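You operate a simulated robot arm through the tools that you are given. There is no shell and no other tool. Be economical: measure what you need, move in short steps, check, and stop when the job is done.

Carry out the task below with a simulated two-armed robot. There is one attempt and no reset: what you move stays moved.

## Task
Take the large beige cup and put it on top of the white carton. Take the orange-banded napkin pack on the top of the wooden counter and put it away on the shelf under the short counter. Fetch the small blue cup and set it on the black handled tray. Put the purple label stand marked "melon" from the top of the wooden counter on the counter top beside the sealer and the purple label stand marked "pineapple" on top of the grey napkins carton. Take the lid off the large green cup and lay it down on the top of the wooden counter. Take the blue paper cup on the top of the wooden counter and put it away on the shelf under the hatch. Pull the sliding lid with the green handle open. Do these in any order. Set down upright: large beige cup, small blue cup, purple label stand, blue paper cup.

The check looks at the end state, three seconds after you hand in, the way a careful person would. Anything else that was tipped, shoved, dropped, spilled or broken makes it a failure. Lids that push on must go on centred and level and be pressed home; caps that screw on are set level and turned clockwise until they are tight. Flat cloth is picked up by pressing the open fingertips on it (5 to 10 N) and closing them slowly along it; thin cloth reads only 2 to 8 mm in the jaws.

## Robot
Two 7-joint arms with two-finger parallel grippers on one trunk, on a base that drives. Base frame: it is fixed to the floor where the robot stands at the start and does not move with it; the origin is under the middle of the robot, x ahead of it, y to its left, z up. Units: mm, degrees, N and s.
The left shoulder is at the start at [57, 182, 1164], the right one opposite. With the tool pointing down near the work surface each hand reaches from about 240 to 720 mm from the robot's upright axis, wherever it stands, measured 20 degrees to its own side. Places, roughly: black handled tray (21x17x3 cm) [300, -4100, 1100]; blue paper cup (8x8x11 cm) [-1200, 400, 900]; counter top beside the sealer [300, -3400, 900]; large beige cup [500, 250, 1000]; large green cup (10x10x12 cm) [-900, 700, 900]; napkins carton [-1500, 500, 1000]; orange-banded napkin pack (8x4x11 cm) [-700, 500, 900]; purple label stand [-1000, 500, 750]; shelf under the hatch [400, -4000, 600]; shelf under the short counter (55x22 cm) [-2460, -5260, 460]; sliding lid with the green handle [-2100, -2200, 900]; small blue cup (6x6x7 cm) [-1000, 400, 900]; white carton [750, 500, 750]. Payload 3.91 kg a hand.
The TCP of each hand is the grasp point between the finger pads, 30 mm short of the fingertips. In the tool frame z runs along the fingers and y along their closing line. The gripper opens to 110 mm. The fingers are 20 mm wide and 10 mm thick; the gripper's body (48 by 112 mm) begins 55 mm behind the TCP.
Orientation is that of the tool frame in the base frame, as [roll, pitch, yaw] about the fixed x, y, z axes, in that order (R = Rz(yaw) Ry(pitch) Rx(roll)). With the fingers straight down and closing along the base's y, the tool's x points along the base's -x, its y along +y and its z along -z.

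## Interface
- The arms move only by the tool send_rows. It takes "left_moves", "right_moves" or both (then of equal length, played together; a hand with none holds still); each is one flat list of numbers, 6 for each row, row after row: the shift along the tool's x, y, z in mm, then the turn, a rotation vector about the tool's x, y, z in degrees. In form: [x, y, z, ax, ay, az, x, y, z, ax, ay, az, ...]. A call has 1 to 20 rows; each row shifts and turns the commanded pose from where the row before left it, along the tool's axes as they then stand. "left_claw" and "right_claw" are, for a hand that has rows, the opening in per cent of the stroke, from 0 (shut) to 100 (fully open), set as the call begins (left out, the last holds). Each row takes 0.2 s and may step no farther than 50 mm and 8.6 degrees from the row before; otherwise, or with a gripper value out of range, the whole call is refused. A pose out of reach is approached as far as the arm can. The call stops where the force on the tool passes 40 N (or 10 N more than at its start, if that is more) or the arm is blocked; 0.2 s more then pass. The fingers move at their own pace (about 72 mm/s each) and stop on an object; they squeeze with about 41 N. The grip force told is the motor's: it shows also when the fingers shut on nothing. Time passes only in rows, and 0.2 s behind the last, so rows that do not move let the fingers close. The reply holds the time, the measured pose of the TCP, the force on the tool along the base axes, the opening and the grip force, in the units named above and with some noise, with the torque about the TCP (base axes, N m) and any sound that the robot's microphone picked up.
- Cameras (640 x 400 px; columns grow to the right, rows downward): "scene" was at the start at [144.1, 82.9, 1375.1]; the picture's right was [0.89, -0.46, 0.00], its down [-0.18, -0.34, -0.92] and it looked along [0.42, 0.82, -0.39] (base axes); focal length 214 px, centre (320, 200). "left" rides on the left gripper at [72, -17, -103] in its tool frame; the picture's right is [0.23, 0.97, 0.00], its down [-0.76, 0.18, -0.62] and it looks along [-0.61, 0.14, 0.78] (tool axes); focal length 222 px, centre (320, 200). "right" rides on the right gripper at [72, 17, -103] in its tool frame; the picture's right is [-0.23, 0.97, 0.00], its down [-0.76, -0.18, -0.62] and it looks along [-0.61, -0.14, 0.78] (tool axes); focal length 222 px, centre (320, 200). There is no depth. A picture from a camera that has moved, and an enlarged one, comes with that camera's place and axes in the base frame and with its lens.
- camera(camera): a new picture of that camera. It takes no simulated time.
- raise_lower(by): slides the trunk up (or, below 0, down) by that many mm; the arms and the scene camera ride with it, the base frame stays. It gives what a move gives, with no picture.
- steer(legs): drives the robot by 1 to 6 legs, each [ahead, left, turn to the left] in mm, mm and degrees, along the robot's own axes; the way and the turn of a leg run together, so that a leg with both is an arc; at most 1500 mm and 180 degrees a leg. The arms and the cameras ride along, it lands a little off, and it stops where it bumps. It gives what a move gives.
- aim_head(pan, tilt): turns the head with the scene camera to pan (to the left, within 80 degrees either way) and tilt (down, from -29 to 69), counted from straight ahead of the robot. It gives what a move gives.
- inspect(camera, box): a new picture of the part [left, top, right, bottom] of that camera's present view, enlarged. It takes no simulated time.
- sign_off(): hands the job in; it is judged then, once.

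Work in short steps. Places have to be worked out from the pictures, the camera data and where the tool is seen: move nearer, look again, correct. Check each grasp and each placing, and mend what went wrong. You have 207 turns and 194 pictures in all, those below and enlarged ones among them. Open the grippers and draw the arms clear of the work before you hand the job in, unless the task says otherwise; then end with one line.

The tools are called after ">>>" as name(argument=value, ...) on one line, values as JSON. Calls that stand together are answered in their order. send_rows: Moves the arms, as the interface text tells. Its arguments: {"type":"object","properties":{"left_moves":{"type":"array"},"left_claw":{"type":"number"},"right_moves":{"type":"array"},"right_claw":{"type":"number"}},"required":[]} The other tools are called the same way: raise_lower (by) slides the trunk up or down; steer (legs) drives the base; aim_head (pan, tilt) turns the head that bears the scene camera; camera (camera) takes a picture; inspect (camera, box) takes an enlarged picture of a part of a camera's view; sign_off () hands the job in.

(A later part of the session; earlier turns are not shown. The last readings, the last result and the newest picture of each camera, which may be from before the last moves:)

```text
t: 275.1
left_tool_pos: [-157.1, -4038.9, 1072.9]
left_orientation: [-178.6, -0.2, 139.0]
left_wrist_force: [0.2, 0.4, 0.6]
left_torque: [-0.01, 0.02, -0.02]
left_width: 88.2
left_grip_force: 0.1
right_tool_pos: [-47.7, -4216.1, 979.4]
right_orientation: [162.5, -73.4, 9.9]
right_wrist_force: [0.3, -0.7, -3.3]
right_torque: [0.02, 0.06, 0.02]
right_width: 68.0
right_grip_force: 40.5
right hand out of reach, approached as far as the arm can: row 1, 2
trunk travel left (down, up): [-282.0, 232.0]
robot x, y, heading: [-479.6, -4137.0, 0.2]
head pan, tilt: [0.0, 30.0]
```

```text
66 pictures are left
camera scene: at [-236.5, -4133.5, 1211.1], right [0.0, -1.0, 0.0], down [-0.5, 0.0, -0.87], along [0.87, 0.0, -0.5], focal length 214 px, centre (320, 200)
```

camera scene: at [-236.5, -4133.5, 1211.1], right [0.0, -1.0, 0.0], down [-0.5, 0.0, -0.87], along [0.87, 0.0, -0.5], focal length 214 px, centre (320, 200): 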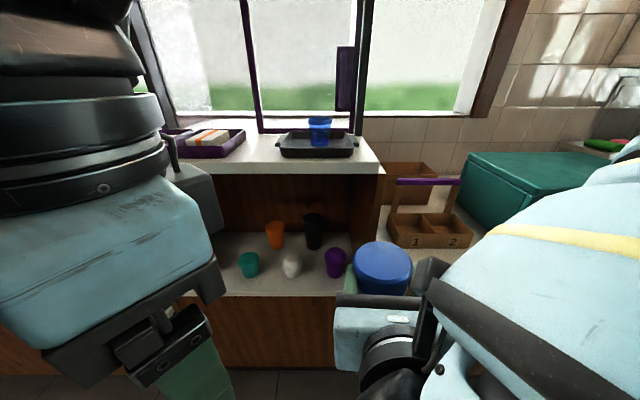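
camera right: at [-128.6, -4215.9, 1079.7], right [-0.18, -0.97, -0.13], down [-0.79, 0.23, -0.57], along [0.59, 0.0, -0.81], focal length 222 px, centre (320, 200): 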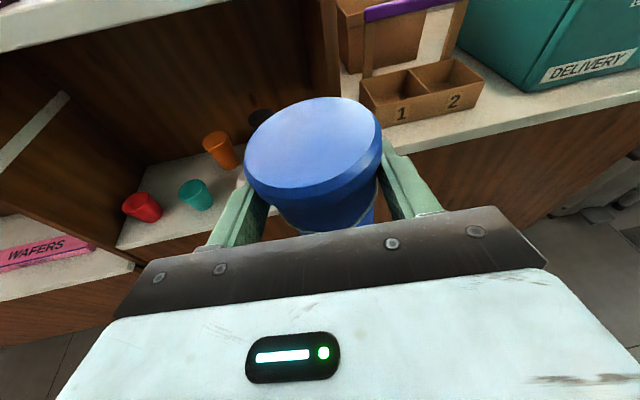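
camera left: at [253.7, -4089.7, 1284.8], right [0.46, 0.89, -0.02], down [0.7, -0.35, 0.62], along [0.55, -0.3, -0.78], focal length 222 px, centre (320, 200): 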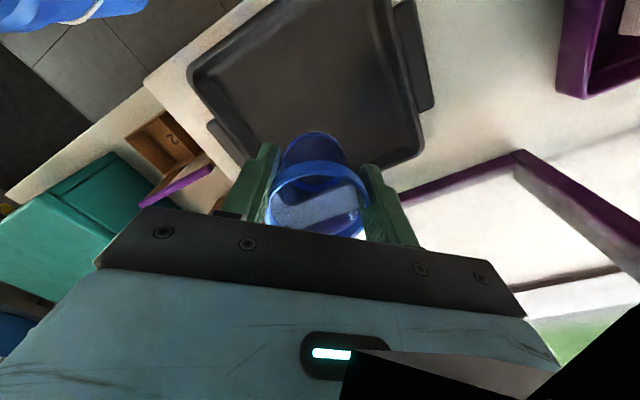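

The retracted right arm limits trunk travel. I extend the right hand forward 130 mm with orientation correction, then continue lowering.

>>> send_rows(right_moves=[8, 0, 30, 2, 0, 0.7, 8, 0, 30, 2, 0, 0.7, 8, 0, 30, 2, 0, 0.7, 8, 0, 30, 2, 0, 0.7, 0, 0, 0, 0, 0, 0])

>>> raise_lower(by=-160)

>>> camera(camera="scene")

```text
t: 276.4
left_tool_pos: [-157.5, -4038.3, 1073.5]
left_orientation: [-178.7, -0.1, 139.0]
left_wrist_force: [-0.2, 0.7, -0.2]
left_torque: [-0.01, -0.01, -0.01]
left_width: 88.0
left_grip_force: 0.0
right_tool_pos: [76.1, -4227.8, 979.4]
right_orientation: [179.8, -73.8, 0.2]
right_wrist_force: [-0.4, 0.0, -2.2]
right_torque: [0.0, 0.06, 0.03]
right_width: 68.0
right_grip_force: 41.2
trunk travel left (down, up): [-282.0, 232.0]
robot x, y, heading: [-478.2, -4131.2, 0.0]
head pan, tilt: [0.0, 30.0]
```

```text
t: 277.2
left_tool_pos: [-151.8, -4036.3, 1013.2]
left_orientation: [-178.5, -0.9, 138.8]
left_wrist_force: [12.7, -0.3, -7.7]
left_torque: [-0.16, 0.74, -0.3]
left_width: 88.3
left_grip_force: 0.1
right_tool_pos: [77.6, -4226.2, 916.4]
right_orientation: [179.5, -73.3, 0.4]
right_wrist_force: [-0.7, -0.7, -2.0]
right_torque: [0.01, 0.03, -0.01]
right_width: 68.0
right_grip_force: 40.4
trunk travel left (down, up): [-226.0, 289.0]
robot x, y, heading: [-477.8, -4134.6, -0.3]
head pan, tilt: [0.0, 30.0]
stopped: the force on the tool passed its limit at 53 N (the readings are from after the stop); the commanded pose is now the measured one
```

```text
65 pictures are left
camera scene: at [-218.8, -4131.2, 1152.1], right [0.03, -1.0, 0.0], down [-0.5, -0.01, -0.87], along [0.87, 0.02, -0.5], focal length 214 px, centre (320, 200)
```

scene: 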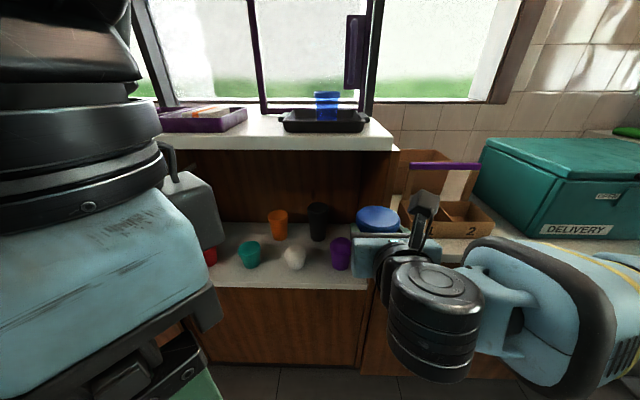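

The left hand touched something while lowering; I move it forward/out and up a little, and lower the right hand with the arm itself to shelf height in front of the shelf.

>>> send_rows(left_moves=[-7, 30, -15, 0, 0, 0, -7, 30, -15, 0, 0, 0, -7, 30, -10, 0, 0, 0, 0, 0, 0, 0, 0, 0, 0, 0, 0, 0, 0, 0, 0, 0, 0, 0, 0, 0, 0, 0, 0, 0, 0, 0], right_moves=[-36.4, -16.3, 10.8, 0, 0, 0, -36.4, -16.3, 10.8, 0, 0, 0, -36.4, -16.3, 10.8, 0, 0, 0, -36.4, -16.3, 10.8, 0, 0, 0, -36.4, -16.3, 10.8, 0, 0, 0, -36.4, -16.3, 10.8, 0, 0, 0, 0, 0, 0, 0, 0, 0])

>>> camera(camera="right")

>>> camera(camera="scene")

```text
t: 278.8
left_tool_pos: [-76.0, -3982.1, 1052.3]
left_orientation: [-178.7, -0.7, 138.7]
left_wrist_force: [-0.6, 0.9, 0.0]
left_torque: [0.02, 0.01, -0.03]
left_width: 88.2
left_grip_force: 0.0
right_tool_pos: [76.9, -4129.9, 688.2]
right_orientation: [179.6, -73.5, 0.2]
right_wrist_force: [-0.3, -0.2, -2.0]
right_torque: [-0.03, 0.02, 0.03]
right_width: 68.1
right_grip_force: 40.9
trunk travel left (down, up): [-226.0, 289.0]
robot x, y, heading: [-475.4, -4132.5, 0.1]
head pan, tilt: [0.0, 30.0]
```

```text
64 pictures are left
camera right: at [-0.9, -4147.3, 787.6], right [-0.07, -0.97, -0.22], down [-0.81, 0.18, -0.55], along [0.58, 0.14, -0.81], focal length 222 px, centre (320, 200)
```

right: 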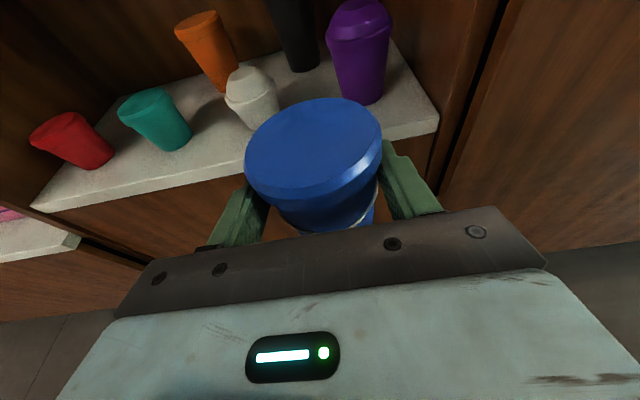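

```text
63 pictures are left
camera scene: at [-219.8, -4133.7, 1153.1], right [0.0, -1.0, 0.0], down [-0.5, 0.0, -0.87], along [0.87, 0.0, -0.5], focal length 214 px, centre (320, 200)
```

scene: 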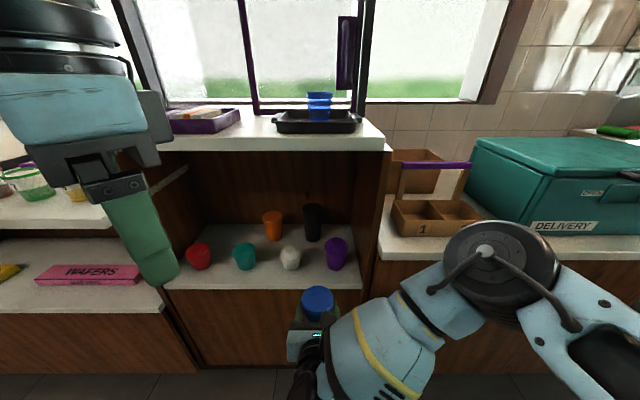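

I zoom on the shelf to measure free space accurately.

>>> inspect(camera="scene", box=[160, 180, 380, 310])

```text
2.91 times, centred on (270, 245) of scene
camera zoom: at [-219.8, -4133.7, 1153.1], right [0.0, -1.0, 0.0], down [-0.5, 0.0, -0.87], along [0.87, 0.0, -0.5], focal length 624 px, centre (466, 69)
```

zoom: 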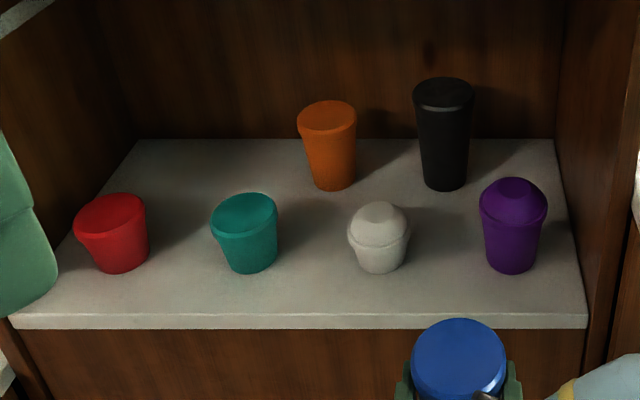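

The shelf (z≈600, x 218–531) has a usable front gap between the white tub (y≈−4036) and the purple tub (y≈−4188): centre y≈−4111, x≈250. I raise slightly, shift, and drive in carefully.

>>> send_rows(right_moves=[11.5, -10, -3.4, 0, 0, 0, 0, -9, 0, 0, 0, 0, 0, 0, 0, 0, 0, 0])

>>> steer(legs=[[100, 0, 0]])

>>> camera(camera="right")

>>> inspect(camera="scene", box=[230, 210, 390, 350])

```text
t: 279.6
left_tool_pos: [-76.7, -3983.2, 1051.0]
left_orientation: [-178.7, -0.8, 138.7]
left_wrist_force: [0.2, 0.0, -0.6]
left_torque: [0.01, 0.0, 0.0]
left_width: 88.1
left_grip_force: 0.0
right_tool_pos: [77.3, -4110.7, 700.7]
right_orientation: [179.6, -73.3, 0.2]
right_wrist_force: [-0.6, 0.9, -1.1]
right_torque: [0.0, 0.06, 0.01]
right_width: 68.2
right_grip_force: 41.3
trunk travel left (down, up): [-226.0, 289.0]
robot x, y, heading: [-478.4, -4136.2, -0.0]
head pan, tilt: [0.0, 30.0]
```

```text
t: 280.8
left_tool_pos: [23.3, -3980.0, 1050.6]
left_orientation: [-178.5, -0.7, 138.8]
left_wrist_force: [0.0, -0.7, -0.4]
left_torque: [0.03, 0.05, 0.01]
left_width: 88.0
left_grip_force: 0.0
right_tool_pos: [177.2, -4108.9, 701.6]
right_orientation: [179.6, -73.2, 0.3]
right_wrist_force: [0.4, 0.9, -2.6]
right_torque: [0.04, 0.02, 0.01]
right_width: 68.4
right_grip_force: 41.0
trunk travel left (down, up): [-226.0, 289.0]
robot x, y, heading: [-382.6, -4132.9, -0.1]
head pan, tilt: [0.0, 30.0]
```

```text
61 pictures are left
camera right: at [98.4, -4127.2, 800.1], right [-0.07, -0.97, -0.22], down [-0.82, 0.18, -0.55], along [0.57, 0.14, -0.81], focal length 222 px, centre (320, 200)
```

right: 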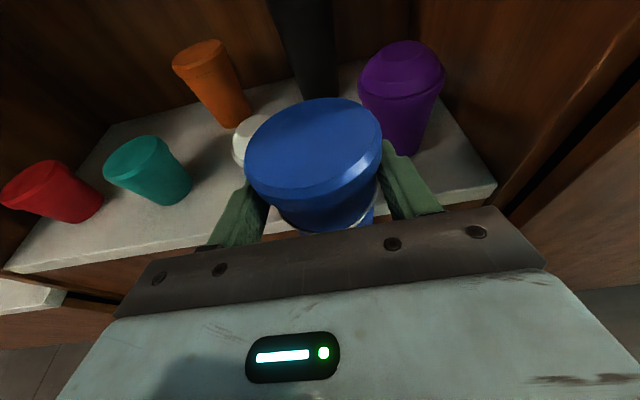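

```text
2.86 times, centred on (310, 280) of scene
camera zoom: at [-120.0, -4133.3, 1152.8], right [0.0, -1.0, 0.0], down [-0.5, 0.0, -0.87], along [0.87, 0.0, -0.5], focal length 613 px, centre (349, -29)
```

zoom: 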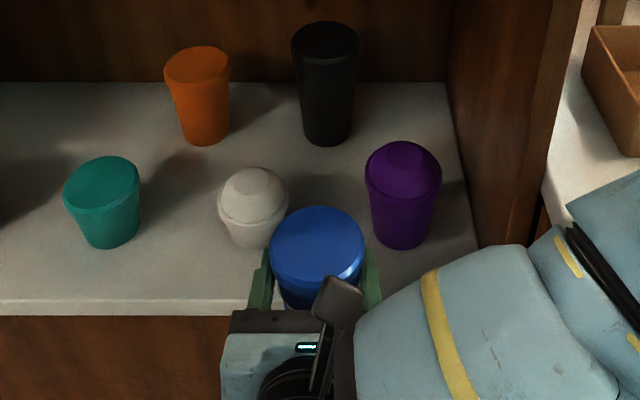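

Spacing confirmed (gap centre −4108). I drive 68 mm further in.

>>> steer(legs=[[68, 0, 0]])

>>> inspect(camera="scene", box=[230, 210, 390, 350])

>>> camera(camera="right")

```text
t: 281.8
left_tool_pos: [90.6, -3981.2, 1050.3]
left_orientation: [-178.5, -0.6, 138.6]
left_wrist_force: [0.8, 0.2, -0.2]
left_torque: [-0.02, 0.01, 0.0]
left_width: 88.1
left_grip_force: 0.1
right_tool_pos: [244.6, -4109.4, 700.2]
right_orientation: [179.6, -73.3, 0.4]
right_wrist_force: [0.1, 0.2, -1.9]
right_torque: [-0.01, 0.02, -0.05]
right_width: 68.2
right_grip_force: 40.7
trunk travel left (down, up): [-226.0, 289.0]
robot x, y, heading: [-310.5, -4134.8, 0.1]
head pan, tilt: [0.0, 30.0]
```

```text
2.86 times, centred on (310, 280) of scene
camera zoom: at [-53.0, -4133.4, 1152.8], right [0.0, -1.0, 0.0], down [-0.5, 0.0, -0.87], along [0.87, 0.0, -0.5], focal length 613 px, centre (349, -29)
```

zoom: 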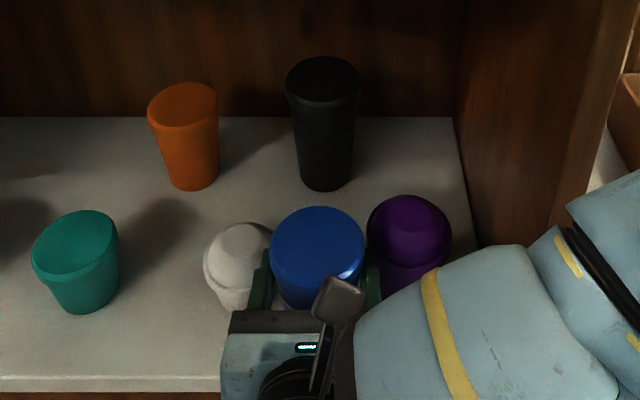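

```text
58 pictures are left
camera right: at [165.3, -4127.3, 800.0], right [-0.07, -0.97, -0.22], down [-0.82, 0.18, -0.55], along [0.57, 0.14, -0.81], focal length 222 px, centre (320, 200)
```

right: 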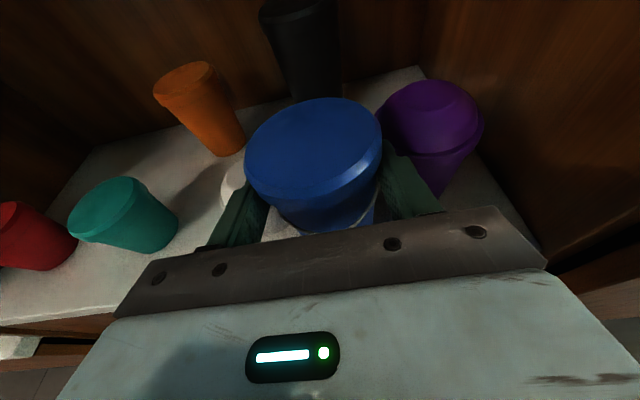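

The gap is tight; I pull back 9 mm so fingertips sit where the neighbours curve away, then lower gradually.

>>> send_rows(right_moves=[-2.6, -1.5, -8.6, 0, 0, 0, -11.5, 0, 3.4, 0, 0, 0, 0, 0, 0, 0, 0, 0])

>>> send_rows(right_moves=[-3.8, 0, 1.1, 0, 0, 0, 0, 0, 0, 0, 0, 0])

>>> send_rows(right_moves=[-2.9, 0, 0.9, 0, 0, 0, 0, 0, 0, 0, 0, 0])

>>> inspect(camera="scene", box=[230, 210, 390, 350])

```text
t: 282.6
left_tool_pos: [89.5, -3980.8, 1051.0]
left_orientation: [-178.6, -0.7, 138.7]
left_wrist_force: [0.1, 0.0, 0.5]
left_torque: [0.02, 0.02, -0.01]
left_width: 88.0
left_grip_force: 0.0
right_tool_pos: [234.0, -4108.2, 689.0]
right_orientation: [179.6, -73.2, 0.4]
right_wrist_force: [0.6, -0.6, -1.9]
right_torque: [-0.03, 0.05, 0.0]
right_width: 68.1
right_grip_force: 40.9
trunk travel left (down, up): [-226.0, 289.0]
robot x, y, heading: [-313.6, -4133.9, 0.0]
head pan, tilt: [0.0, 30.0]
```

```text
t: 283.1
left_tool_pos: [89.3, -3980.3, 1050.3]
left_orientation: [-178.6, -0.7, 138.6]
left_wrist_force: [-1.3, -0.6, -0.6]
left_torque: [-0.04, -0.04, 0.0]
left_width: 88.3
left_grip_force: 0.0
right_tool_pos: [233.9, -4108.0, 685.1]
right_orientation: [179.5, -73.3, 0.5]
right_wrist_force: [-0.2, -0.4, -2.0]
right_torque: [0.03, -0.02, -0.01]
right_width: 68.3
right_grip_force: 40.4
trunk travel left (down, up): [-226.0, 289.0]
robot x, y, heading: [-310.0, -4137.3, 0.0]
head pan, tilt: [0.0, 30.0]
```

```text
t: 283.8
left_tool_pos: [88.9, -3980.3, 1051.0]
left_orientation: [-178.6, -0.7, 138.7]
left_wrist_force: [0.3, -1.0, -0.3]
left_torque: [-0.03, -0.02, 0.0]
left_width: 87.8
left_grip_force: 0.0
right_tool_pos: [233.2, -4108.0, 681.8]
right_orientation: [179.5, -73.3, 0.5]
right_wrist_force: [-0.6, -1.1, -2.1]
right_torque: [-0.03, 0.07, -0.01]
right_width: 68.2
right_grip_force: 41.1
trunk travel left (down, up): [-226.0, 289.0]
robot x, y, heading: [-309.1, -4134.5, -0.0]
head pan, tilt: [0.0, 30.0]
```

```text
2.86 times, centred on (310, 280) of scene
camera zoom: at [-53.9, -4133.4, 1153.0], right [0.0, -1.0, 0.0], down [-0.5, 0.0, -0.87], along [0.87, 0.0, -0.5], focal length 613 px, centre (349, -29)
```

zoom: 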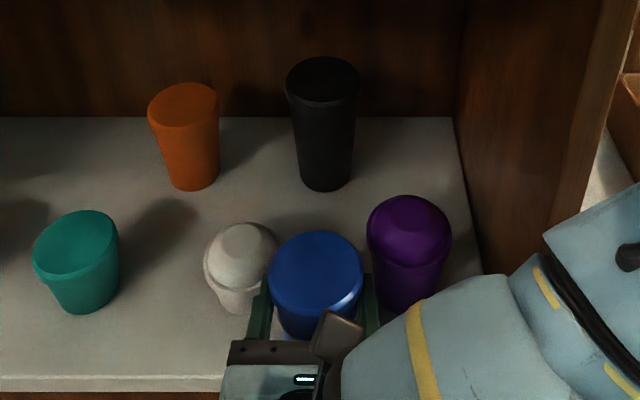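

Neighbours undisturbed. Continue down in small steps until contact.

>>> send_rows(right_moves=[-2.9, 0, 0.9, 0, 0, 0, 0, 0, 0, 0, 0, 0])

>>> send_rows(right_moves=[-2.9, 0, 0.9, 0, 0, 0, 0, 0, 0, 0, 0, 0])

>>> send_rows(right_moves=[-1.9, 0, 0.6, 0, 0, 0, 0, 0, 0, 0, 0, 0])

```text
t: 284.4
left_tool_pos: [88.7, -3980.6, 1050.9]
left_orientation: [-178.5, -0.7, 138.8]
left_wrist_force: [-0.7, -0.6, -0.2]
left_torque: [0.01, 0.0, 0.0]
left_width: 88.0
left_grip_force: 0.1
right_tool_pos: [232.3, -4109.1, 680.4]
right_orientation: [179.8, -73.4, 0.2]
right_wrist_force: [0.1, -0.3, 7.3]
right_torque: [0.09, -0.25, 0.06]
right_width: 68.3
right_grip_force: 41.0
trunk travel left (down, up): [-226.0, 289.0]
robot x, y, heading: [-310.7, -4135.5, 0.2]
head pan, tilt: [0.0, 30.0]
```

```text
t: 284.9
left_tool_pos: [85.8, -3981.1, 1053.1]
left_orientation: [-178.7, -0.6, 138.7]
left_wrist_force: [-0.3, 0.2, -0.4]
left_torque: [0.0, -0.03, 0.0]
left_width: 88.1
left_grip_force: 0.0
right_tool_pos: [233.7, -4108.2, 680.4]
right_orientation: [-179.9, -73.8, -0.2]
right_wrist_force: [-6.2, -3.4, 29.8]
right_torque: [0.17, -0.52, -0.04]
right_width: 68.0
right_grip_force: 40.4
trunk travel left (down, up): [-226.0, 289.0]
robot x, y, heading: [-310.2, -4135.9, -0.0]
head pan, tilt: [0.0, 30.0]
```

```text
t: 285.6
left_tool_pos: [87.0, -3981.9, 1052.1]
left_orientation: [-178.7, -0.6, 138.7]
left_wrist_force: [-0.3, 0.6, -0.1]
left_torque: [0.0, 0.0, -0.03]
left_width: 88.1
left_grip_force: 0.0
right_tool_pos: [233.1, -4108.8, 678.6]
right_orientation: [179.6, -73.9, 0.2]
right_wrist_force: [-11.6, -6.0, 37.8]
right_torque: [-0.06, -0.61, -0.13]
right_width: 67.9
right_grip_force: 41.2
trunk travel left (down, up): [-226.0, 289.0]
robot x, y, heading: [-310.2, -4135.5, -0.1]
head pan, tilt: [0.0, 30.0]
```

Contact. Ease up, then open just to ~75 mm and back out.

>>> send_rows(right_moves=[4.8, 0, -1.5, 0, 0, 0, 0, 0, 0, 0, 0, 0])

>>> send_rows(right_moves=[0, 0, 0, 0, 0, 0, 0, 0, 0, 0, 0, 0], right_claw=68)

>>> inspect(camera="scene", box=[230, 210, 390, 350])

```text
t: 286.1
left_tool_pos: [90.0, -3980.1, 1051.9]
left_orientation: [-178.5, -0.7, 138.7]
left_wrist_force: [0.8, -0.2, 0.6]
left_torque: [-0.01, -0.01, 0.0]
left_width: 88.0
left_grip_force: 0.0
right_tool_pos: [232.8, -4109.2, 679.1]
right_orientation: [179.2, -73.3, 0.7]
right_wrist_force: [4.4, -3.6, 12.1]
right_torque: [-0.23, -0.9, -0.19]
right_width: 67.8
right_grip_force: 40.5
trunk travel left (down, up): [-226.0, 289.0]
robot x, y, heading: [-312.8, -4134.1, -0.4]
head pan, tilt: [0.0, 30.0]
```

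```text
t: 286.8
left_tool_pos: [88.0, -3982.2, 1050.3]
left_orientation: [-178.6, -0.7, 138.7]
left_wrist_force: [0.1, -0.2, 0.3]
left_torque: [0.02, -0.02, -0.01]
left_width: 88.0
left_grip_force: 0.1
right_tool_pos: [232.6, -4107.8, 678.6]
right_orientation: [179.5, -73.2, 0.5]
right_wrist_force: [0.5, 0.1, 0.1]
right_torque: [0.02, -0.01, -0.02]
right_width: 74.9
right_grip_force: 0.0
trunk travel left (down, up): [-226.0, 289.0]
robot x, y, heading: [-316.3, -4132.6, -0.2]
head pan, tilt: [0.0, 30.0]
```

```text
2.86 times, centred on (310, 280) of scene
camera zoom: at [-54.0, -4133.4, 1153.0], right [0.0, -1.0, 0.0], down [-0.5, 0.0, -0.87], along [0.87, 0.0, -0.5], focal length 613 px, centre (349, -29)
```

zoom: 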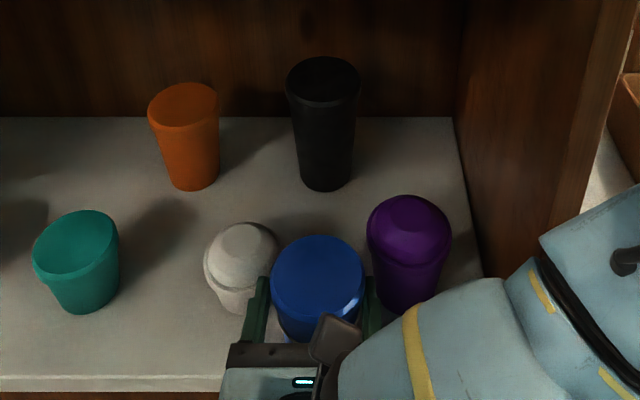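

Released and upright. I back the base straight out and check.

>>> steer(legs=[[-200, 0, 0]])

>>> camera(camera="scene")

```text
t: 288.4
left_tool_pos: [-113.2, -3981.4, 1051.3]
left_orientation: [-178.6, -0.7, 138.8]
left_wrist_force: [-0.4, 0.0, -0.4]
left_torque: [0.02, 0.02, 0.01]
left_width: 87.9
left_grip_force: 0.1
right_tool_pos: [32.8, -4107.2, 679.1]
right_orientation: [179.5, -73.4, 0.5]
right_wrist_force: [-0.5, -0.7, 0.1]
right_torque: [0.02, 0.04, 0.0]
right_width: 74.8
right_grip_force: 0.1
trunk travel left (down, up): [-226.0, 289.0]
robot x, y, heading: [-510.3, -4132.8, -0.2]
head pan, tilt: [0.0, 30.0]
```

```text
55 pictures are left
camera scene: at [-255.1, -4133.1, 1153.2], right [0.0, -1.0, 0.0], down [-0.5, 0.0, -0.87], along [0.87, 0.0, -0.5], focal length 214 px, centre (320, 200)
```

scene: 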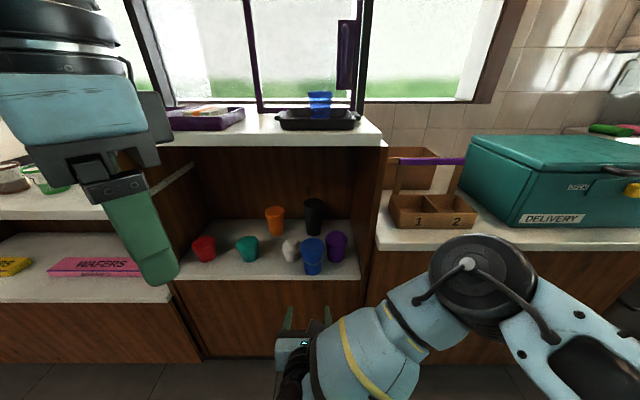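

Blue paper cup stands on the shelf. Next the sliding lid: raise the trunk, drive up the aisle and face −x.

>>> raise_lower(by=199)

>>> steer(legs=[[-200, 0, 90], [1400, 0, 0], [480, 0, 0], [0, 0, 90]])

>>> aim_head(pan=0, tilt=20)

>>> camera(camera="scene")

```text
t: 290.5
left_tool_pos: [-110.7, -3980.3, 1248.0]
left_orientation: [-178.5, -0.7, 138.8]
left_wrist_force: [0.5, -0.1, -0.1]
left_torque: [0.0, 0.01, 0.0]
left_width: 88.0
left_grip_force: 0.0
right_tool_pos: [33.3, -4107.3, 877.3]
right_orientation: [179.7, -73.3, 0.5]
right_wrist_force: [0.0, 1.3, 0.4]
right_torque: [-0.02, 0.01, 0.01]
right_width: 75.0
right_grip_force: 0.1
trunk travel left (down, up): [-425.0, 90.0]
robot x, y, heading: [-512.4, -4132.7, -0.1]
head pan, tilt: [0.0, 30.0]
```

```text
t: 307.7
left_tool_pos: [-1045.4, -2521.5, 1250.0]
left_orientation: [-178.7, -0.6, -40.8]
left_wrist_force: [0.6, -0.6, 0.1]
left_torque: [0.0, 0.01, 0.02]
left_width: 87.8
left_grip_force: 0.0
right_tool_pos: [-1191.0, -2395.4, 878.2]
right_orientation: [179.5, -73.3, -179.1]
right_wrist_force: [-0.5, 0.6, 0.3]
right_torque: [-0.02, -0.02, 0.02]
right_width: 74.4
right_grip_force: 0.0
trunk travel left (down, up): [-425.0, 90.0]
robot x, y, heading: [-644.8, -2366.9, -179.7]
head pan, tilt: [0.0, 30.0]
cut short: leg 1
```

```text
t: 308.4
left_tool_pos: [-1043.7, -2522.2, 1249.6]
left_orientation: [-178.5, -0.6, -40.8]
left_wrist_force: [-0.1, 1.0, 0.4]
left_torque: [-0.03, -0.01, 0.0]
left_width: 87.9
left_grip_force: 0.1
right_tool_pos: [-1189.8, -2397.0, 878.2]
right_orientation: [179.7, -73.3, -179.1]
right_wrist_force: [0.0, 0.3, -0.2]
right_torque: [0.01, -0.02, -0.02]
right_width: 74.5
right_grip_force: 0.0
trunk travel left (down, up): [-425.0, 90.0]
robot x, y, heading: [-644.5, -2364.4, -179.5]
head pan, tilt: [0.0, 20.0]
```

```text
54 pictures are left
camera scene: at [-840.0, -2366.6, 1379.3], right [-0.01, 1.0, 0.0], down [0.34, 0.0, -0.94], along [-0.94, -0.01, -0.34], focal length 214 px, centre (320, 200)
```

scene: 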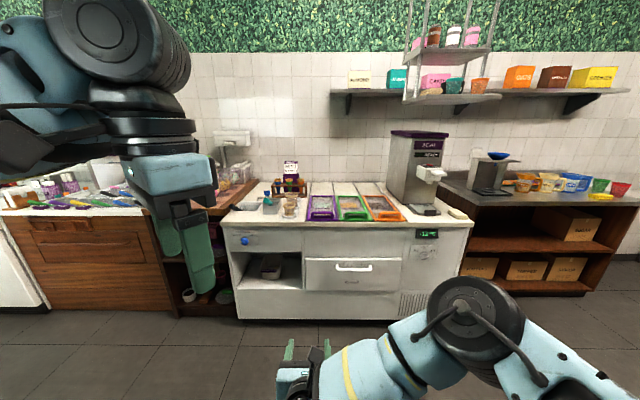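

>>> inspect(camera="scene", box=[280, 160, 430, 240])

```text
4.27 times, centred on (355, 200) of scene
camera zoom: at [-840.0, -2366.6, 1379.3], right [-0.01, 1.0, 0.0], down [0.34, 0.0, -0.94], along [-0.94, -0.01, -0.34], focal length 915 px, centre (171, 200)
```

zoom: 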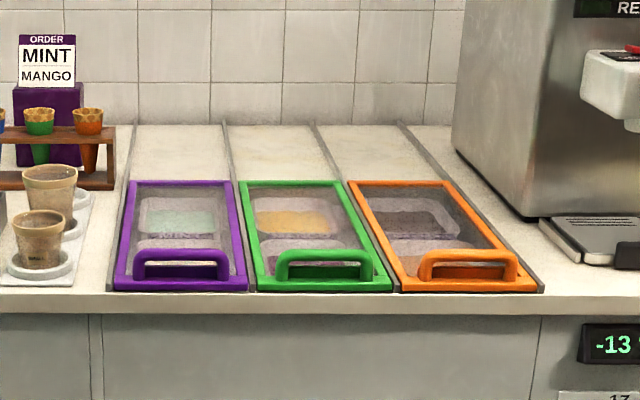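

Three glass lids on rails with handles at the front; they slide toward the back (−x). I drive closer and triangulate the green handle.

>>> steer(legs=[[500, -150, -0.4]])

>>> aim_head(pan=0, tilt=35)

>>> camera(camera="scene")

```text
t: 311.5
left_tool_pos: [-1543.8, -2370.0, 1250.3]
left_orientation: [-178.7, -0.6, -41.2]
left_wrist_force: [0.3, -0.5, -0.3]
left_torque: [0.02, 0.01, -0.04]
left_width: 88.3
left_grip_force: 0.0
right_tool_pos: [-1687.9, -2244.6, 878.4]
right_orientation: [179.6, -73.3, -179.8]
right_wrist_force: [0.7, -0.8, -0.2]
right_torque: [0.04, 0.0, 0.0]
right_width: 75.1
right_grip_force: 0.1
trunk travel left (down, up): [-425.0, 90.0]
robot x, y, heading: [-1142.1, -2215.5, 179.7]
head pan, tilt: [0.0, 20.0]
```

```text
t: 312.2
left_tool_pos: [-1543.0, -2369.5, 1249.6]
left_orientation: [-178.7, -0.7, -41.3]
left_wrist_force: [0.2, 0.4, 0.1]
left_torque: [0.02, 0.01, -0.01]
left_width: 87.9
left_grip_force: 0.1
right_tool_pos: [-1687.0, -2243.4, 877.8]
right_orientation: [179.5, -73.4, -179.7]
right_wrist_force: [0.2, -0.2, 0.3]
right_torque: [0.0, 0.0, -0.01]
right_width: 74.8
right_grip_force: 0.1
trunk travel left (down, up): [-425.0, 90.0]
robot x, y, heading: [-1140.3, -2218.6, 179.9]
head pan, tilt: [0.0, 35.0]
```

```text
52 pictures are left
camera scene: at [-1331.6, -2216.9, 1355.6], right [0.0, 1.0, 0.0], down [0.57, 0.0, -0.82], along [-0.82, 0.0, -0.57], focal length 214 px, centre (320, 200)
```

scene: 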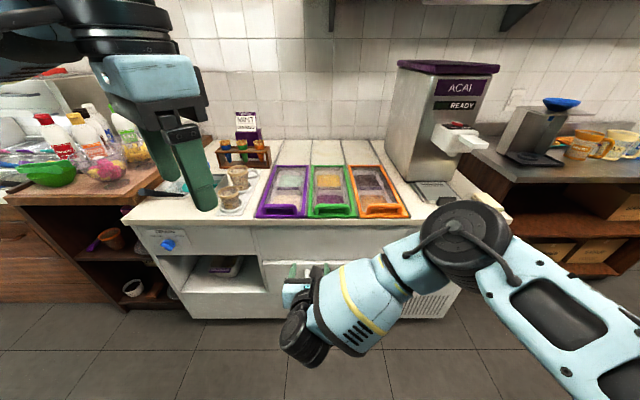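

Handle is around (−2055,−2170,~810). I raise the right hand, turn the left tool so it closes along x, and move the base so the left arm faces the handle.

>>> send_rows(right_moves=[37.7, 0, -25, 0, 0, 0, 37.7, 0, -25, 0, 0, 0, 37.7, 0, -25, 0, 0, 0, 37.7, 0, -25, 0, 0, 0, 37.7, 0, -25, 0, 0, 0, 37.7, 0, -25, 0, 0, 0, 0, 0, 0, 0, 0, 0], left_moves=[0, 0, 0, 0, 0, 7, 0, 0, 0, 0, 0, 7, 0, 0, 0, 0, 0, 7, 0, 0, 0, 0, 0, 7, 0, 0, 0, 0, 0, 7, 0, 0, 0, 0, 0, 7, 0, 0, 0, 0, 0, 7])

>>> steer(legs=[[380, -165, 0]])

>>> camera(camera="left")

>>> camera(camera="scene")

```text
t: 313.8
left_tool_pos: [-1545.2, -2369.8, 1249.9]
left_orientation: [-178.5, 0.6, -90.6]
left_wrist_force: [-0.3, -0.8, 0.3]
left_torque: [-0.01, 0.02, -0.03]
left_width: 88.0
left_grip_force: 0.0
right_tool_pos: [-1610.5, -2245.9, 1137.2]
right_orientation: [179.4, -73.3, -179.4]
right_wrist_force: [-0.5, 0.2, 0.3]
right_torque: [0.01, -0.02, 0.0]
right_width: 74.7
right_grip_force: 0.1
trunk travel left (down, up): [-425.0, 90.0]
robot x, y, heading: [-1144.6, -2217.0, 179.9]
head pan, tilt: [0.0, 35.0]
```

```text
t: 316.4
left_tool_pos: [-1921.3, -2201.3, 1250.5]
left_orientation: [-178.6, 0.7, -90.5]
left_wrist_force: [-0.8, 0.3, 0.4]
left_torque: [0.0, 0.01, 0.02]
left_width: 88.0
left_grip_force: 0.0
right_tool_pos: [-1986.5, -2076.4, 1137.6]
right_orientation: [179.6, -73.2, -179.9]
right_wrist_force: [0.0, -0.1, 0.6]
right_torque: [-0.01, -0.02, 0.0]
right_width: 74.7
right_grip_force: 0.1
trunk travel left (down, up): [-425.0, 90.0]
robot x, y, heading: [-1518.2, -2047.7, 179.5]
head pan, tilt: [0.0, 35.0]
```

```text
51 pictures are left
camera left: at [-1906.2, -2274.8, 1353.3], right [-0.98, -0.22, -0.03], down [-0.19, 0.76, 0.63], along [-0.12, 0.62, -0.78], focal length 222 px, centre (320, 200)
```

left: 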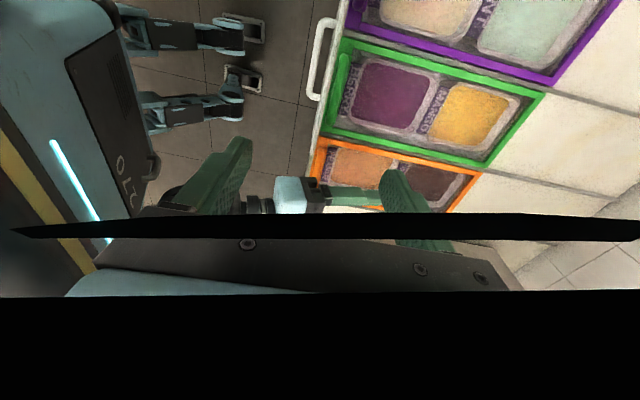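

```text
50 pictures are left
camera scene: at [-1707.4, -2048.2, 1355.5], right [0.01, 1.0, 0.0], down [0.57, 0.0, -0.82], along [-0.82, 0.0, -0.57], focal length 214 px, centre (320, 200)
```

scene: 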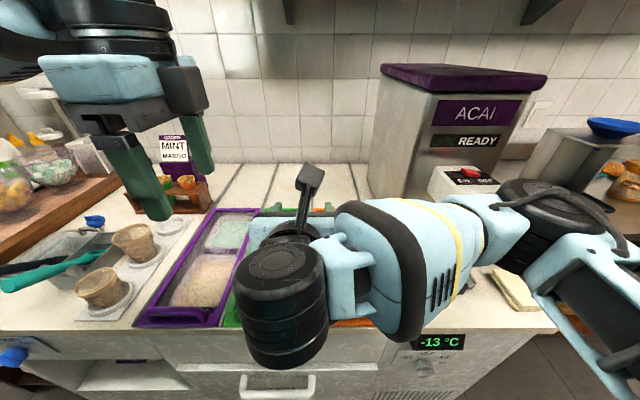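

Lid surface z≈840; green lid spans x −1953…−2370, y −2254…−2071, handle at the front centre ≈(−1950,−2163). I move the right hand aside, drive 120 mm closer, and bring the left hand over the handle.

>>> send_rows(right_moves=[14, 33, -20, 0, 0, 0, 14, 33, -20, 0, 0, 0, 14, 33, -20, 0, 0, 0, 14, 33, -10, 0, 0, 0])

>>> steer(legs=[[120, 0, 0.4]])

>>> send_rows(left_moves=[-20, -25, 40, 0, 0, 0, -20, -25, 45, 0, 0, 0, 0, -25, 45, 0, 0, 0, 0, -12, 45, 0, 0, 0, 0, 0, 45, 0, 0, 0, 0, 0, 40, 0, 0, 0, 0, 0, 0, 0, 0, 0])

>>> camera(camera="left")

>>> camera(camera="scene")

```text
t: 317.4
left_tool_pos: [-1921.2, -2199.3, 1249.9]
left_orientation: [-178.6, 0.6, -90.5]
left_wrist_force: [-0.9, 0.0, 0.6]
left_torque: [-0.02, -0.01, 0.01]
left_width: 87.9
left_grip_force: 0.0
right_tool_pos: [-1936.7, -1945.6, 1214.2]
right_orientation: [179.5, -73.2, -179.7]
right_wrist_force: [-0.8, -0.7, -0.1]
right_torque: [-0.02, 0.0, 0.05]
right_width: 74.6
right_grip_force: 0.1
trunk travel left (down, up): [-425.0, 90.0]
robot x, y, heading: [-1519.0, -2053.0, 179.4]
head pan, tilt: [0.0, 35.0]
```

```text
t: 318.6
left_tool_pos: [-2040.2, -2201.9, 1248.7]
left_orientation: [-178.5, 0.6, -90.3]
left_wrist_force: [-0.1, 0.2, 0.2]
left_torque: [0.01, -0.04, 0.02]
left_width: 88.0
left_grip_force: 0.1
right_tool_pos: [-2056.3, -1946.8, 1215.2]
right_orientation: [179.5, -73.3, -179.6]
right_wrist_force: [-0.3, -0.4, 0.1]
right_torque: [-0.01, 0.0, -0.03]
right_width: 74.9
right_grip_force: 0.1
trunk travel left (down, up): [-425.0, 90.0]
robot x, y, heading: [-1641.2, -2047.6, 180.0]
head pan, tilt: [0.0, 35.0]
```

```text
refused: row 1 steps farther than a row can; nothing moved
```

```text
49 pictures are left
camera left: at [-2025.1, -2276.3, 1353.5], right [-0.97, -0.22, -0.03], down [-0.19, 0.76, 0.63], along [-0.12, 0.62, -0.78], focal length 222 px, centre (320, 200)
```

left: 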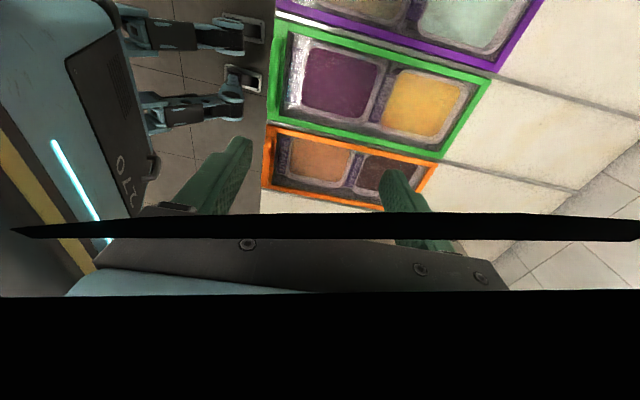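

```text
48 pictures are left
camera scene: at [-1827.4, -2048.8, 1355.6], right [0.0, 1.0, 0.0], down [0.57, 0.0, -0.82], along [-0.82, 0.0, -0.57], focal length 214 px, centre (320, 200)
```

scene: 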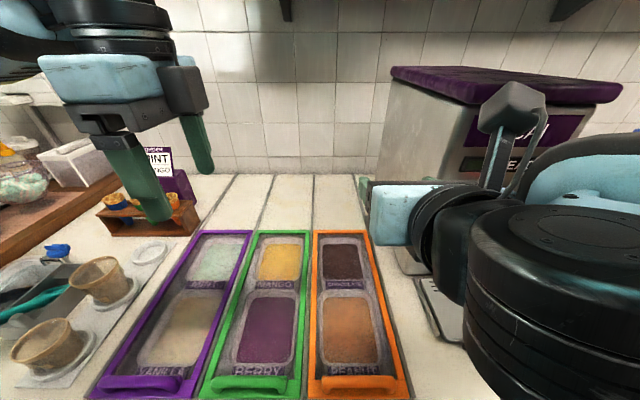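

The green handle bar is at ≈(−1957,−2177,~865). I bring the left hand over it with small enough rows.

>>> send_rows(left_moves=[-8.7, -27.7, 20, 0, 0, 0, -8.7, -27.7, 20, 0, 0, 0, -8.7, -27.7, 20, 0, 0, 0, 0, 0, 46, 0, 0, 0, 0, 0, 46, 0, 0, 0, 0, 0, 46, 0, 0, 0, 0, 0, 46, 0, 0, 0, 0, 0, 46, 0, 0, 0, 0, 0, 0, 0, 0, 0])

>>> camera(camera="left")

>>> inspect(camera="scene", box=[160, 240, 340, 400])

```text
t: 320.6
left_tool_pos: [-1948.9, -2173.5, 963.3]
left_orientation: [-178.6, 0.7, -90.4]
left_wrist_force: [-0.4, 0.2, -0.3]
left_torque: [0.02, -0.02, 0.03]
left_width: 88.1
left_grip_force: 0.0
right_tool_pos: [-2057.0, -1948.8, 1215.3]
right_orientation: [179.4, -73.3, -179.5]
right_wrist_force: [-0.2, 0.0, -0.4]
right_torque: [0.0, 0.01, 0.03]
right_width: 74.9
right_grip_force: 0.0
trunk travel left (down, up): [-425.0, 90.0]
robot x, y, heading: [-1637.7, -2050.2, 179.9]
head pan, tilt: [0.0, 35.0]
```

```text
47 pictures are left
camera left: at [-1935.4, -2247.4, 1066.1], right [-0.97, -0.22, -0.03], down [-0.19, 0.76, 0.63], along [-0.12, 0.62, -0.78], focal length 222 px, centre (320, 200)
```

left: 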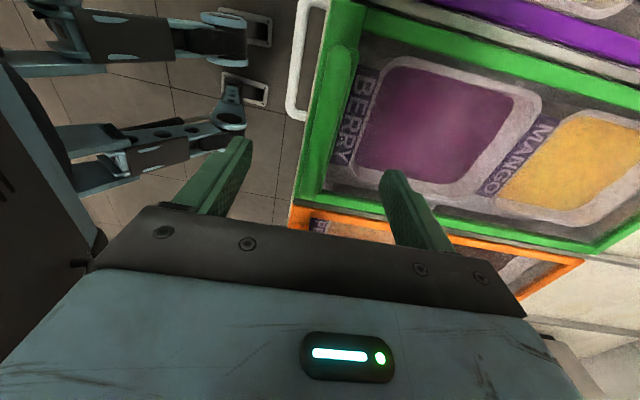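

```text
2.50 times, centred on (250, 320) of scene
camera zoom: at [-1827.6, -2048.6, 1355.5], right [0.0, 1.0, 0.0], down [0.57, 0.0, -0.82], along [-0.82, 0.0, -0.57], focal length 536 px, centre (495, -100)
```

zoom: 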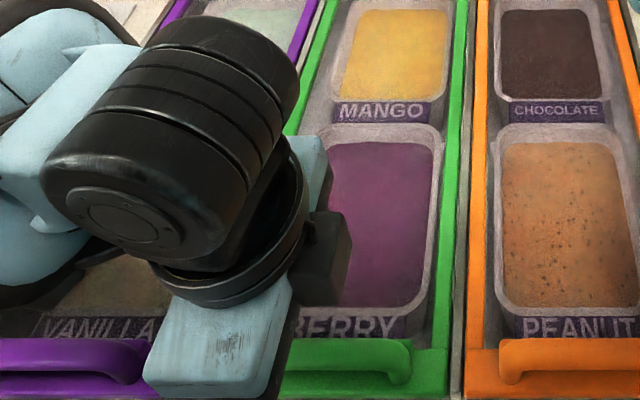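

The bar lies under the TCP (x≈−1950). I descend to straddle it and close.

>>> send_rows(left_moves=[0, 2, 30, 0, 0, 0, 0, 0, 30, 0, 0, 0, 0, 0, 18, 0, 0, 0, 0, 0, 0, 0, 0, 0])

>>> send_rows(left_moves=[0, 0, 0, 0, 0, 0, 0, 0, 0, 0, 0, 0, 0, 0, 0, 0, 0, 0], left_claw=0)

>>> camera(camera="left")

```text
t: 321.4
left_tool_pos: [-1952.5, -2171.4, 894.2]
left_orientation: [-179.7, 0.9, -90.3]
left_wrist_force: [6.1, -2.3, 16.5]
left_torque: [-0.23, 0.57, 0.12]
left_width: 85.3
left_grip_force: 0.0
right_tool_pos: [-2055.8, -1946.9, 1215.9]
right_orientation: [179.4, -73.4, -179.3]
right_wrist_force: [0.1, 0.6, -0.6]
right_torque: [-0.01, -0.01, 0.0]
right_width: 75.0
right_grip_force: 0.0
trunk travel left (down, up): [-425.0, 90.0]
robot x, y, heading: [-1638.5, -2048.7, 180.1]
head pan, tilt: [0.0, 35.0]
stopped in row 4 (left hand): the force on the tool passed its limit at 61 N (the readings are from after the stop); the commanded pose is now the measured one
```

```text
t: 322.2
left_tool_pos: [-1951.6, -2170.8, 895.7]
left_orientation: [-179.7, 0.9, -90.4]
left_wrist_force: [6.6, -0.9, 25.3]
left_torque: [-0.18, 2.32, -0.14]
left_width: 21.6
left_grip_force: 40.7
right_tool_pos: [-2053.7, -1946.8, 1214.3]
right_orientation: [179.4, -73.4, -179.5]
right_wrist_force: [-0.5, 0.4, -0.3]
right_torque: [0.0, 0.02, 0.0]
right_width: 74.7
right_grip_force: 0.1
trunk travel left (down, up): [-425.0, 90.0]
robot x, y, heading: [-1638.2, -2051.1, 180.0]
head pan, tilt: [0.0, 35.0]
```

```text
45 pictures are left
camera left: at [-1935.7, -2245.6, 997.0], right [-0.98, -0.22, -0.01], down [-0.18, 0.75, 0.63], along [-0.13, 0.62, -0.77], focal length 222 px, centre (320, 200)
```

left: 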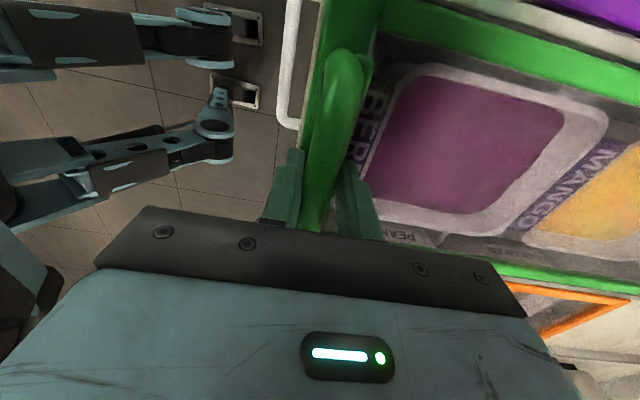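

The handle is gripped (21.6 mm). I ease up 3 mm and slide it toward the back (−x).

>>> send_rows(left_moves=[0, 0, -3, 0, 0, 0, 0, 10, 0, 0, 0, 0, 0, 20, 0, 0, 0, 0, 0, 20, 0, 0, 0, 0, 0, 20, 0, 0, 0, 0])

>>> camera(camera="scene")

```text
t: 323.4
left_tool_pos: [-2023.6, -2171.1, 894.5]
left_orientation: [-179.6, 0.8, -90.2]
left_wrist_force: [1.0, -0.1, -0.2]
left_torque: [-0.34, -0.11, 0.36]
left_width: 16.5
left_grip_force: 45.0
right_tool_pos: [-2057.7, -1947.7, 1213.8]
right_orientation: [179.6, -73.3, -179.5]
right_wrist_force: [0.4, -0.2, 0.2]
right_torque: [-0.01, 0.03, 0.0]
right_width: 74.8
right_grip_force: 0.1
trunk travel left (down, up): [-425.0, 90.0]
robot x, y, heading: [-1640.0, -2053.5, 180.0]
head pan, tilt: [0.0, 35.0]
```

```text
44 pictures are left
camera scene: at [-1828.1, -2048.9, 1355.4], right [0.0, 1.0, 0.0], down [0.57, 0.0, -0.82], along [-0.82, 0.0, -0.57], focal length 214 px, centre (320, 200)
```

scene: 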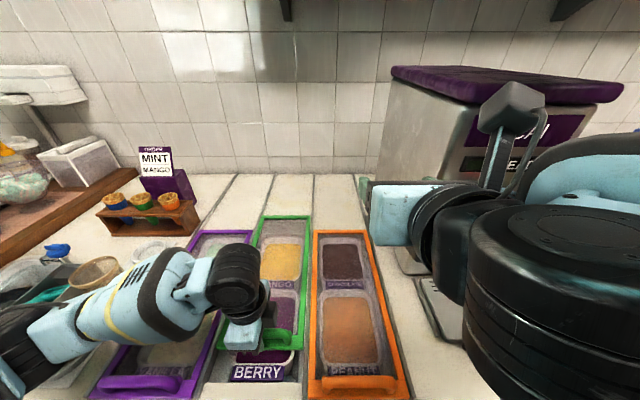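

The lid slides. Continue.

>>> send_rows(left_moves=[0, 25, 0, 0, 0, 0, 0, 25, 0, 0, 0, 0, 0, 25, 0, 0, 0, 0, 0, 25, 0, 0, 0, 0, 0, 25, 0, 0, 0, 0, 0, 25, 0, 0, 0, 0])

>>> camera(camera="scene")

```text
t: 324.8
left_tool_pos: [-2174.4, -2170.2, 894.5]
left_orientation: [-179.6, 0.8, -90.3]
left_wrist_force: [-0.7, -1.1, -4.9]
left_torque: [-1.18, -0.17, 0.28]
left_width: 16.6
left_grip_force: 45.1
right_tool_pos: [-2057.5, -1947.5, 1215.3]
right_orientation: [179.4, -73.3, -179.5]
right_wrist_force: [-0.2, 0.2, -0.3]
right_torque: [0.01, -0.02, 0.01]
right_width: 74.5
right_grip_force: 0.0
trunk travel left (down, up): [-425.0, 90.0]
robot x, y, heading: [-1634.5, -2049.6, 180.0]
head pan, tilt: [0.0, 35.0]
```

```text
43 pictures are left
camera scene: at [-1828.4, -2049.0, 1355.5], right [0.0, 1.0, 0.0], down [0.57, 0.0, -0.82], along [-0.82, 0.0, -0.57], focal length 214 px, centre (320, 200)
```

scene: 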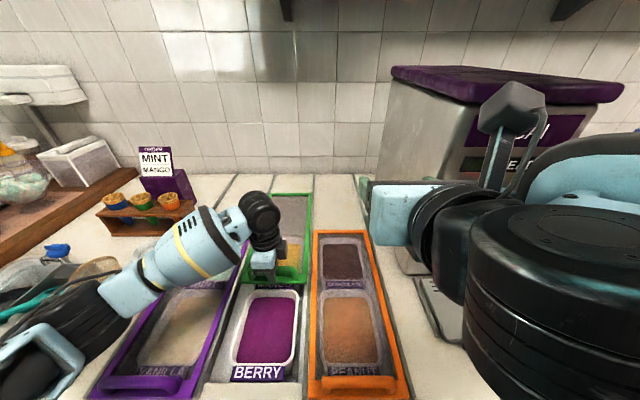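

Continue the slide another 150 mm.

>>> send_rows(left_moves=[0, 25, 0, 0, 0, 0, 0, 25, 0, 0, 0, 0, 0, 25, 0, 0, 0, 0, 0, 25, 0, 0, 0, 0, 0, 25, 0, 0, 0, 0, 0, 25, 0, 0, 0, 0])

>>> camera(camera="scene")

```text
t: 326.2
left_tool_pos: [-2317.4, -2171.3, 894.9]
left_orientation: [-179.7, 1.1, -90.7]
left_wrist_force: [-0.8, 1.5, 2.7]
left_torque: [-0.48, 0.53, 0.22]
left_width: 16.4
left_grip_force: 44.4
left hand out of reach, approached as far as the arm can: row 6
right_tool_pos: [-2057.5, -1946.3, 1212.9]
right_orientation: [179.7, -73.3, -179.7]
right_wrist_force: [0.3, 0.2, 1.3]
right_torque: [0.02, 0.01, 0.02]
right_width: 74.7
right_grip_force: 0.1
trunk travel left (down, up): [-425.0, 90.0]
robot x, y, heading: [-1635.0, -2049.9, 180.0]
head pan, tilt: [0.0, 35.0]
```

```text
42 pictures are left
camera scene: at [-1827.5, -2047.6, 1355.6], right [0.0, 1.0, 0.0], down [0.57, 0.0, -0.82], along [-0.82, 0.0, -0.57], focal length 214 px, centre (320, 200)
```

scene: 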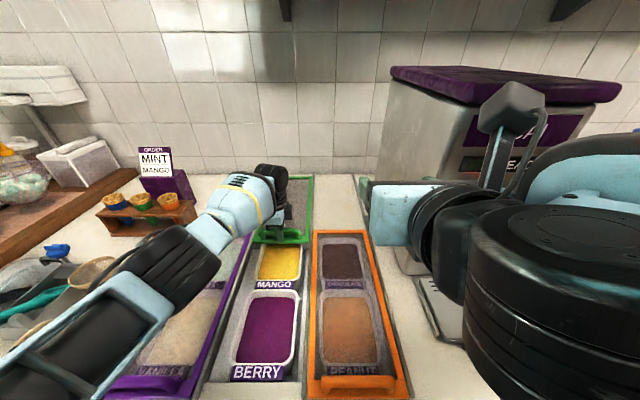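

Nearly fully open; I push another 25 mm by driving, then release and rise.

>>> steer(legs=[[25, 0, 0]])

>>> send_rows(left_moves=[0, 0, 0, 0, 0, 0, 0, 0, 0, 0, 0, 0, 0, 0, 0, 0, 0, 0], left_claw=60)

>>> send_rows(left_moves=[0, 0, -15, 0, 0, 0, 0, 0, -40, 0, 0, 0, 0, 0, -45, 0, 0, 0, 0, -30, -45, 0, 0, 0, 0, -30, -40, 0, 0, 0, 0, -45, -10, 0, 0, 0, 0, -45, -10, 0, 0, 0, 0, -45, -10, 0, 0, 0, 0, -45, 0, 0, 0, 0, 0, -45, 0, 0, 0, 0])

>>> camera(camera="scene")

```text
t: 327.1
left_tool_pos: [-2339.3, -2171.5, 894.2]
left_orientation: [-179.6, 1.0, -90.5]
left_wrist_force: [2.0, 11.6, 8.6]
left_torque: [0.33, 0.47, 0.13]
left_width: 16.4
left_grip_force: 45.5
right_tool_pos: [-2080.1, -1947.1, 1214.2]
right_orientation: [179.7, -73.5, -179.7]
right_wrist_force: [0.3, 0.5, 0.6]
right_torque: [-0.01, 0.0, 0.0]
right_width: 74.7
right_grip_force: 0.0
trunk travel left (down, up): [-425.0, 90.0]
robot x, y, heading: [-1663.5, -2047.8, 179.9]
head pan, tilt: [0.0, 35.0]
```

```text
t: 327.9
left_tool_pos: [-2339.0, -2171.5, 894.8]
left_orientation: [-179.8, 1.0, -90.5]
left_wrist_force: [3.0, 0.8, 5.9]
left_torque: [0.01, 0.11, -0.02]
left_width: 64.7
left_grip_force: 0.0
right_tool_pos: [-2080.2, -1947.4, 1214.9]
right_orientation: [179.5, -73.4, -179.5]
right_wrist_force: [-0.7, 0.1, 0.5]
right_torque: [0.02, 0.02, 0.01]
right_width: 75.1
right_grip_force: 0.1
trunk travel left (down, up): [-425.0, 90.0]
robot x, y, heading: [-1663.5, -2048.1, 179.9]
head pan, tilt: [0.0, 35.0]
```

```text
refused: row 4 steps farther than a row can; nothing moved
```

```text
41 pictures are left
camera scene: at [-1851.1, -2048.5, 1355.6], right [0.0, 1.0, 0.0], down [0.57, 0.0, -0.82], along [-0.82, 0.0, -0.57], focal length 214 px, centre (320, 200)
```

scene: 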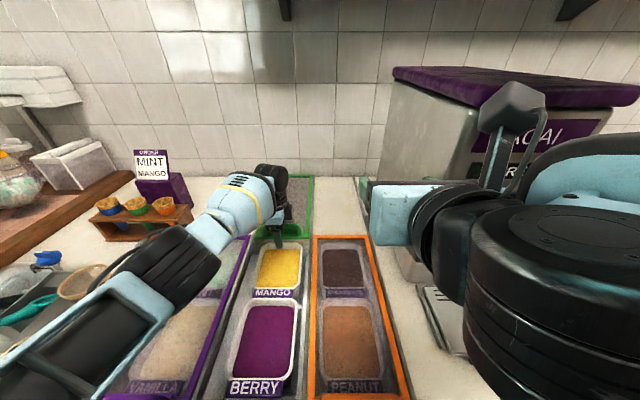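

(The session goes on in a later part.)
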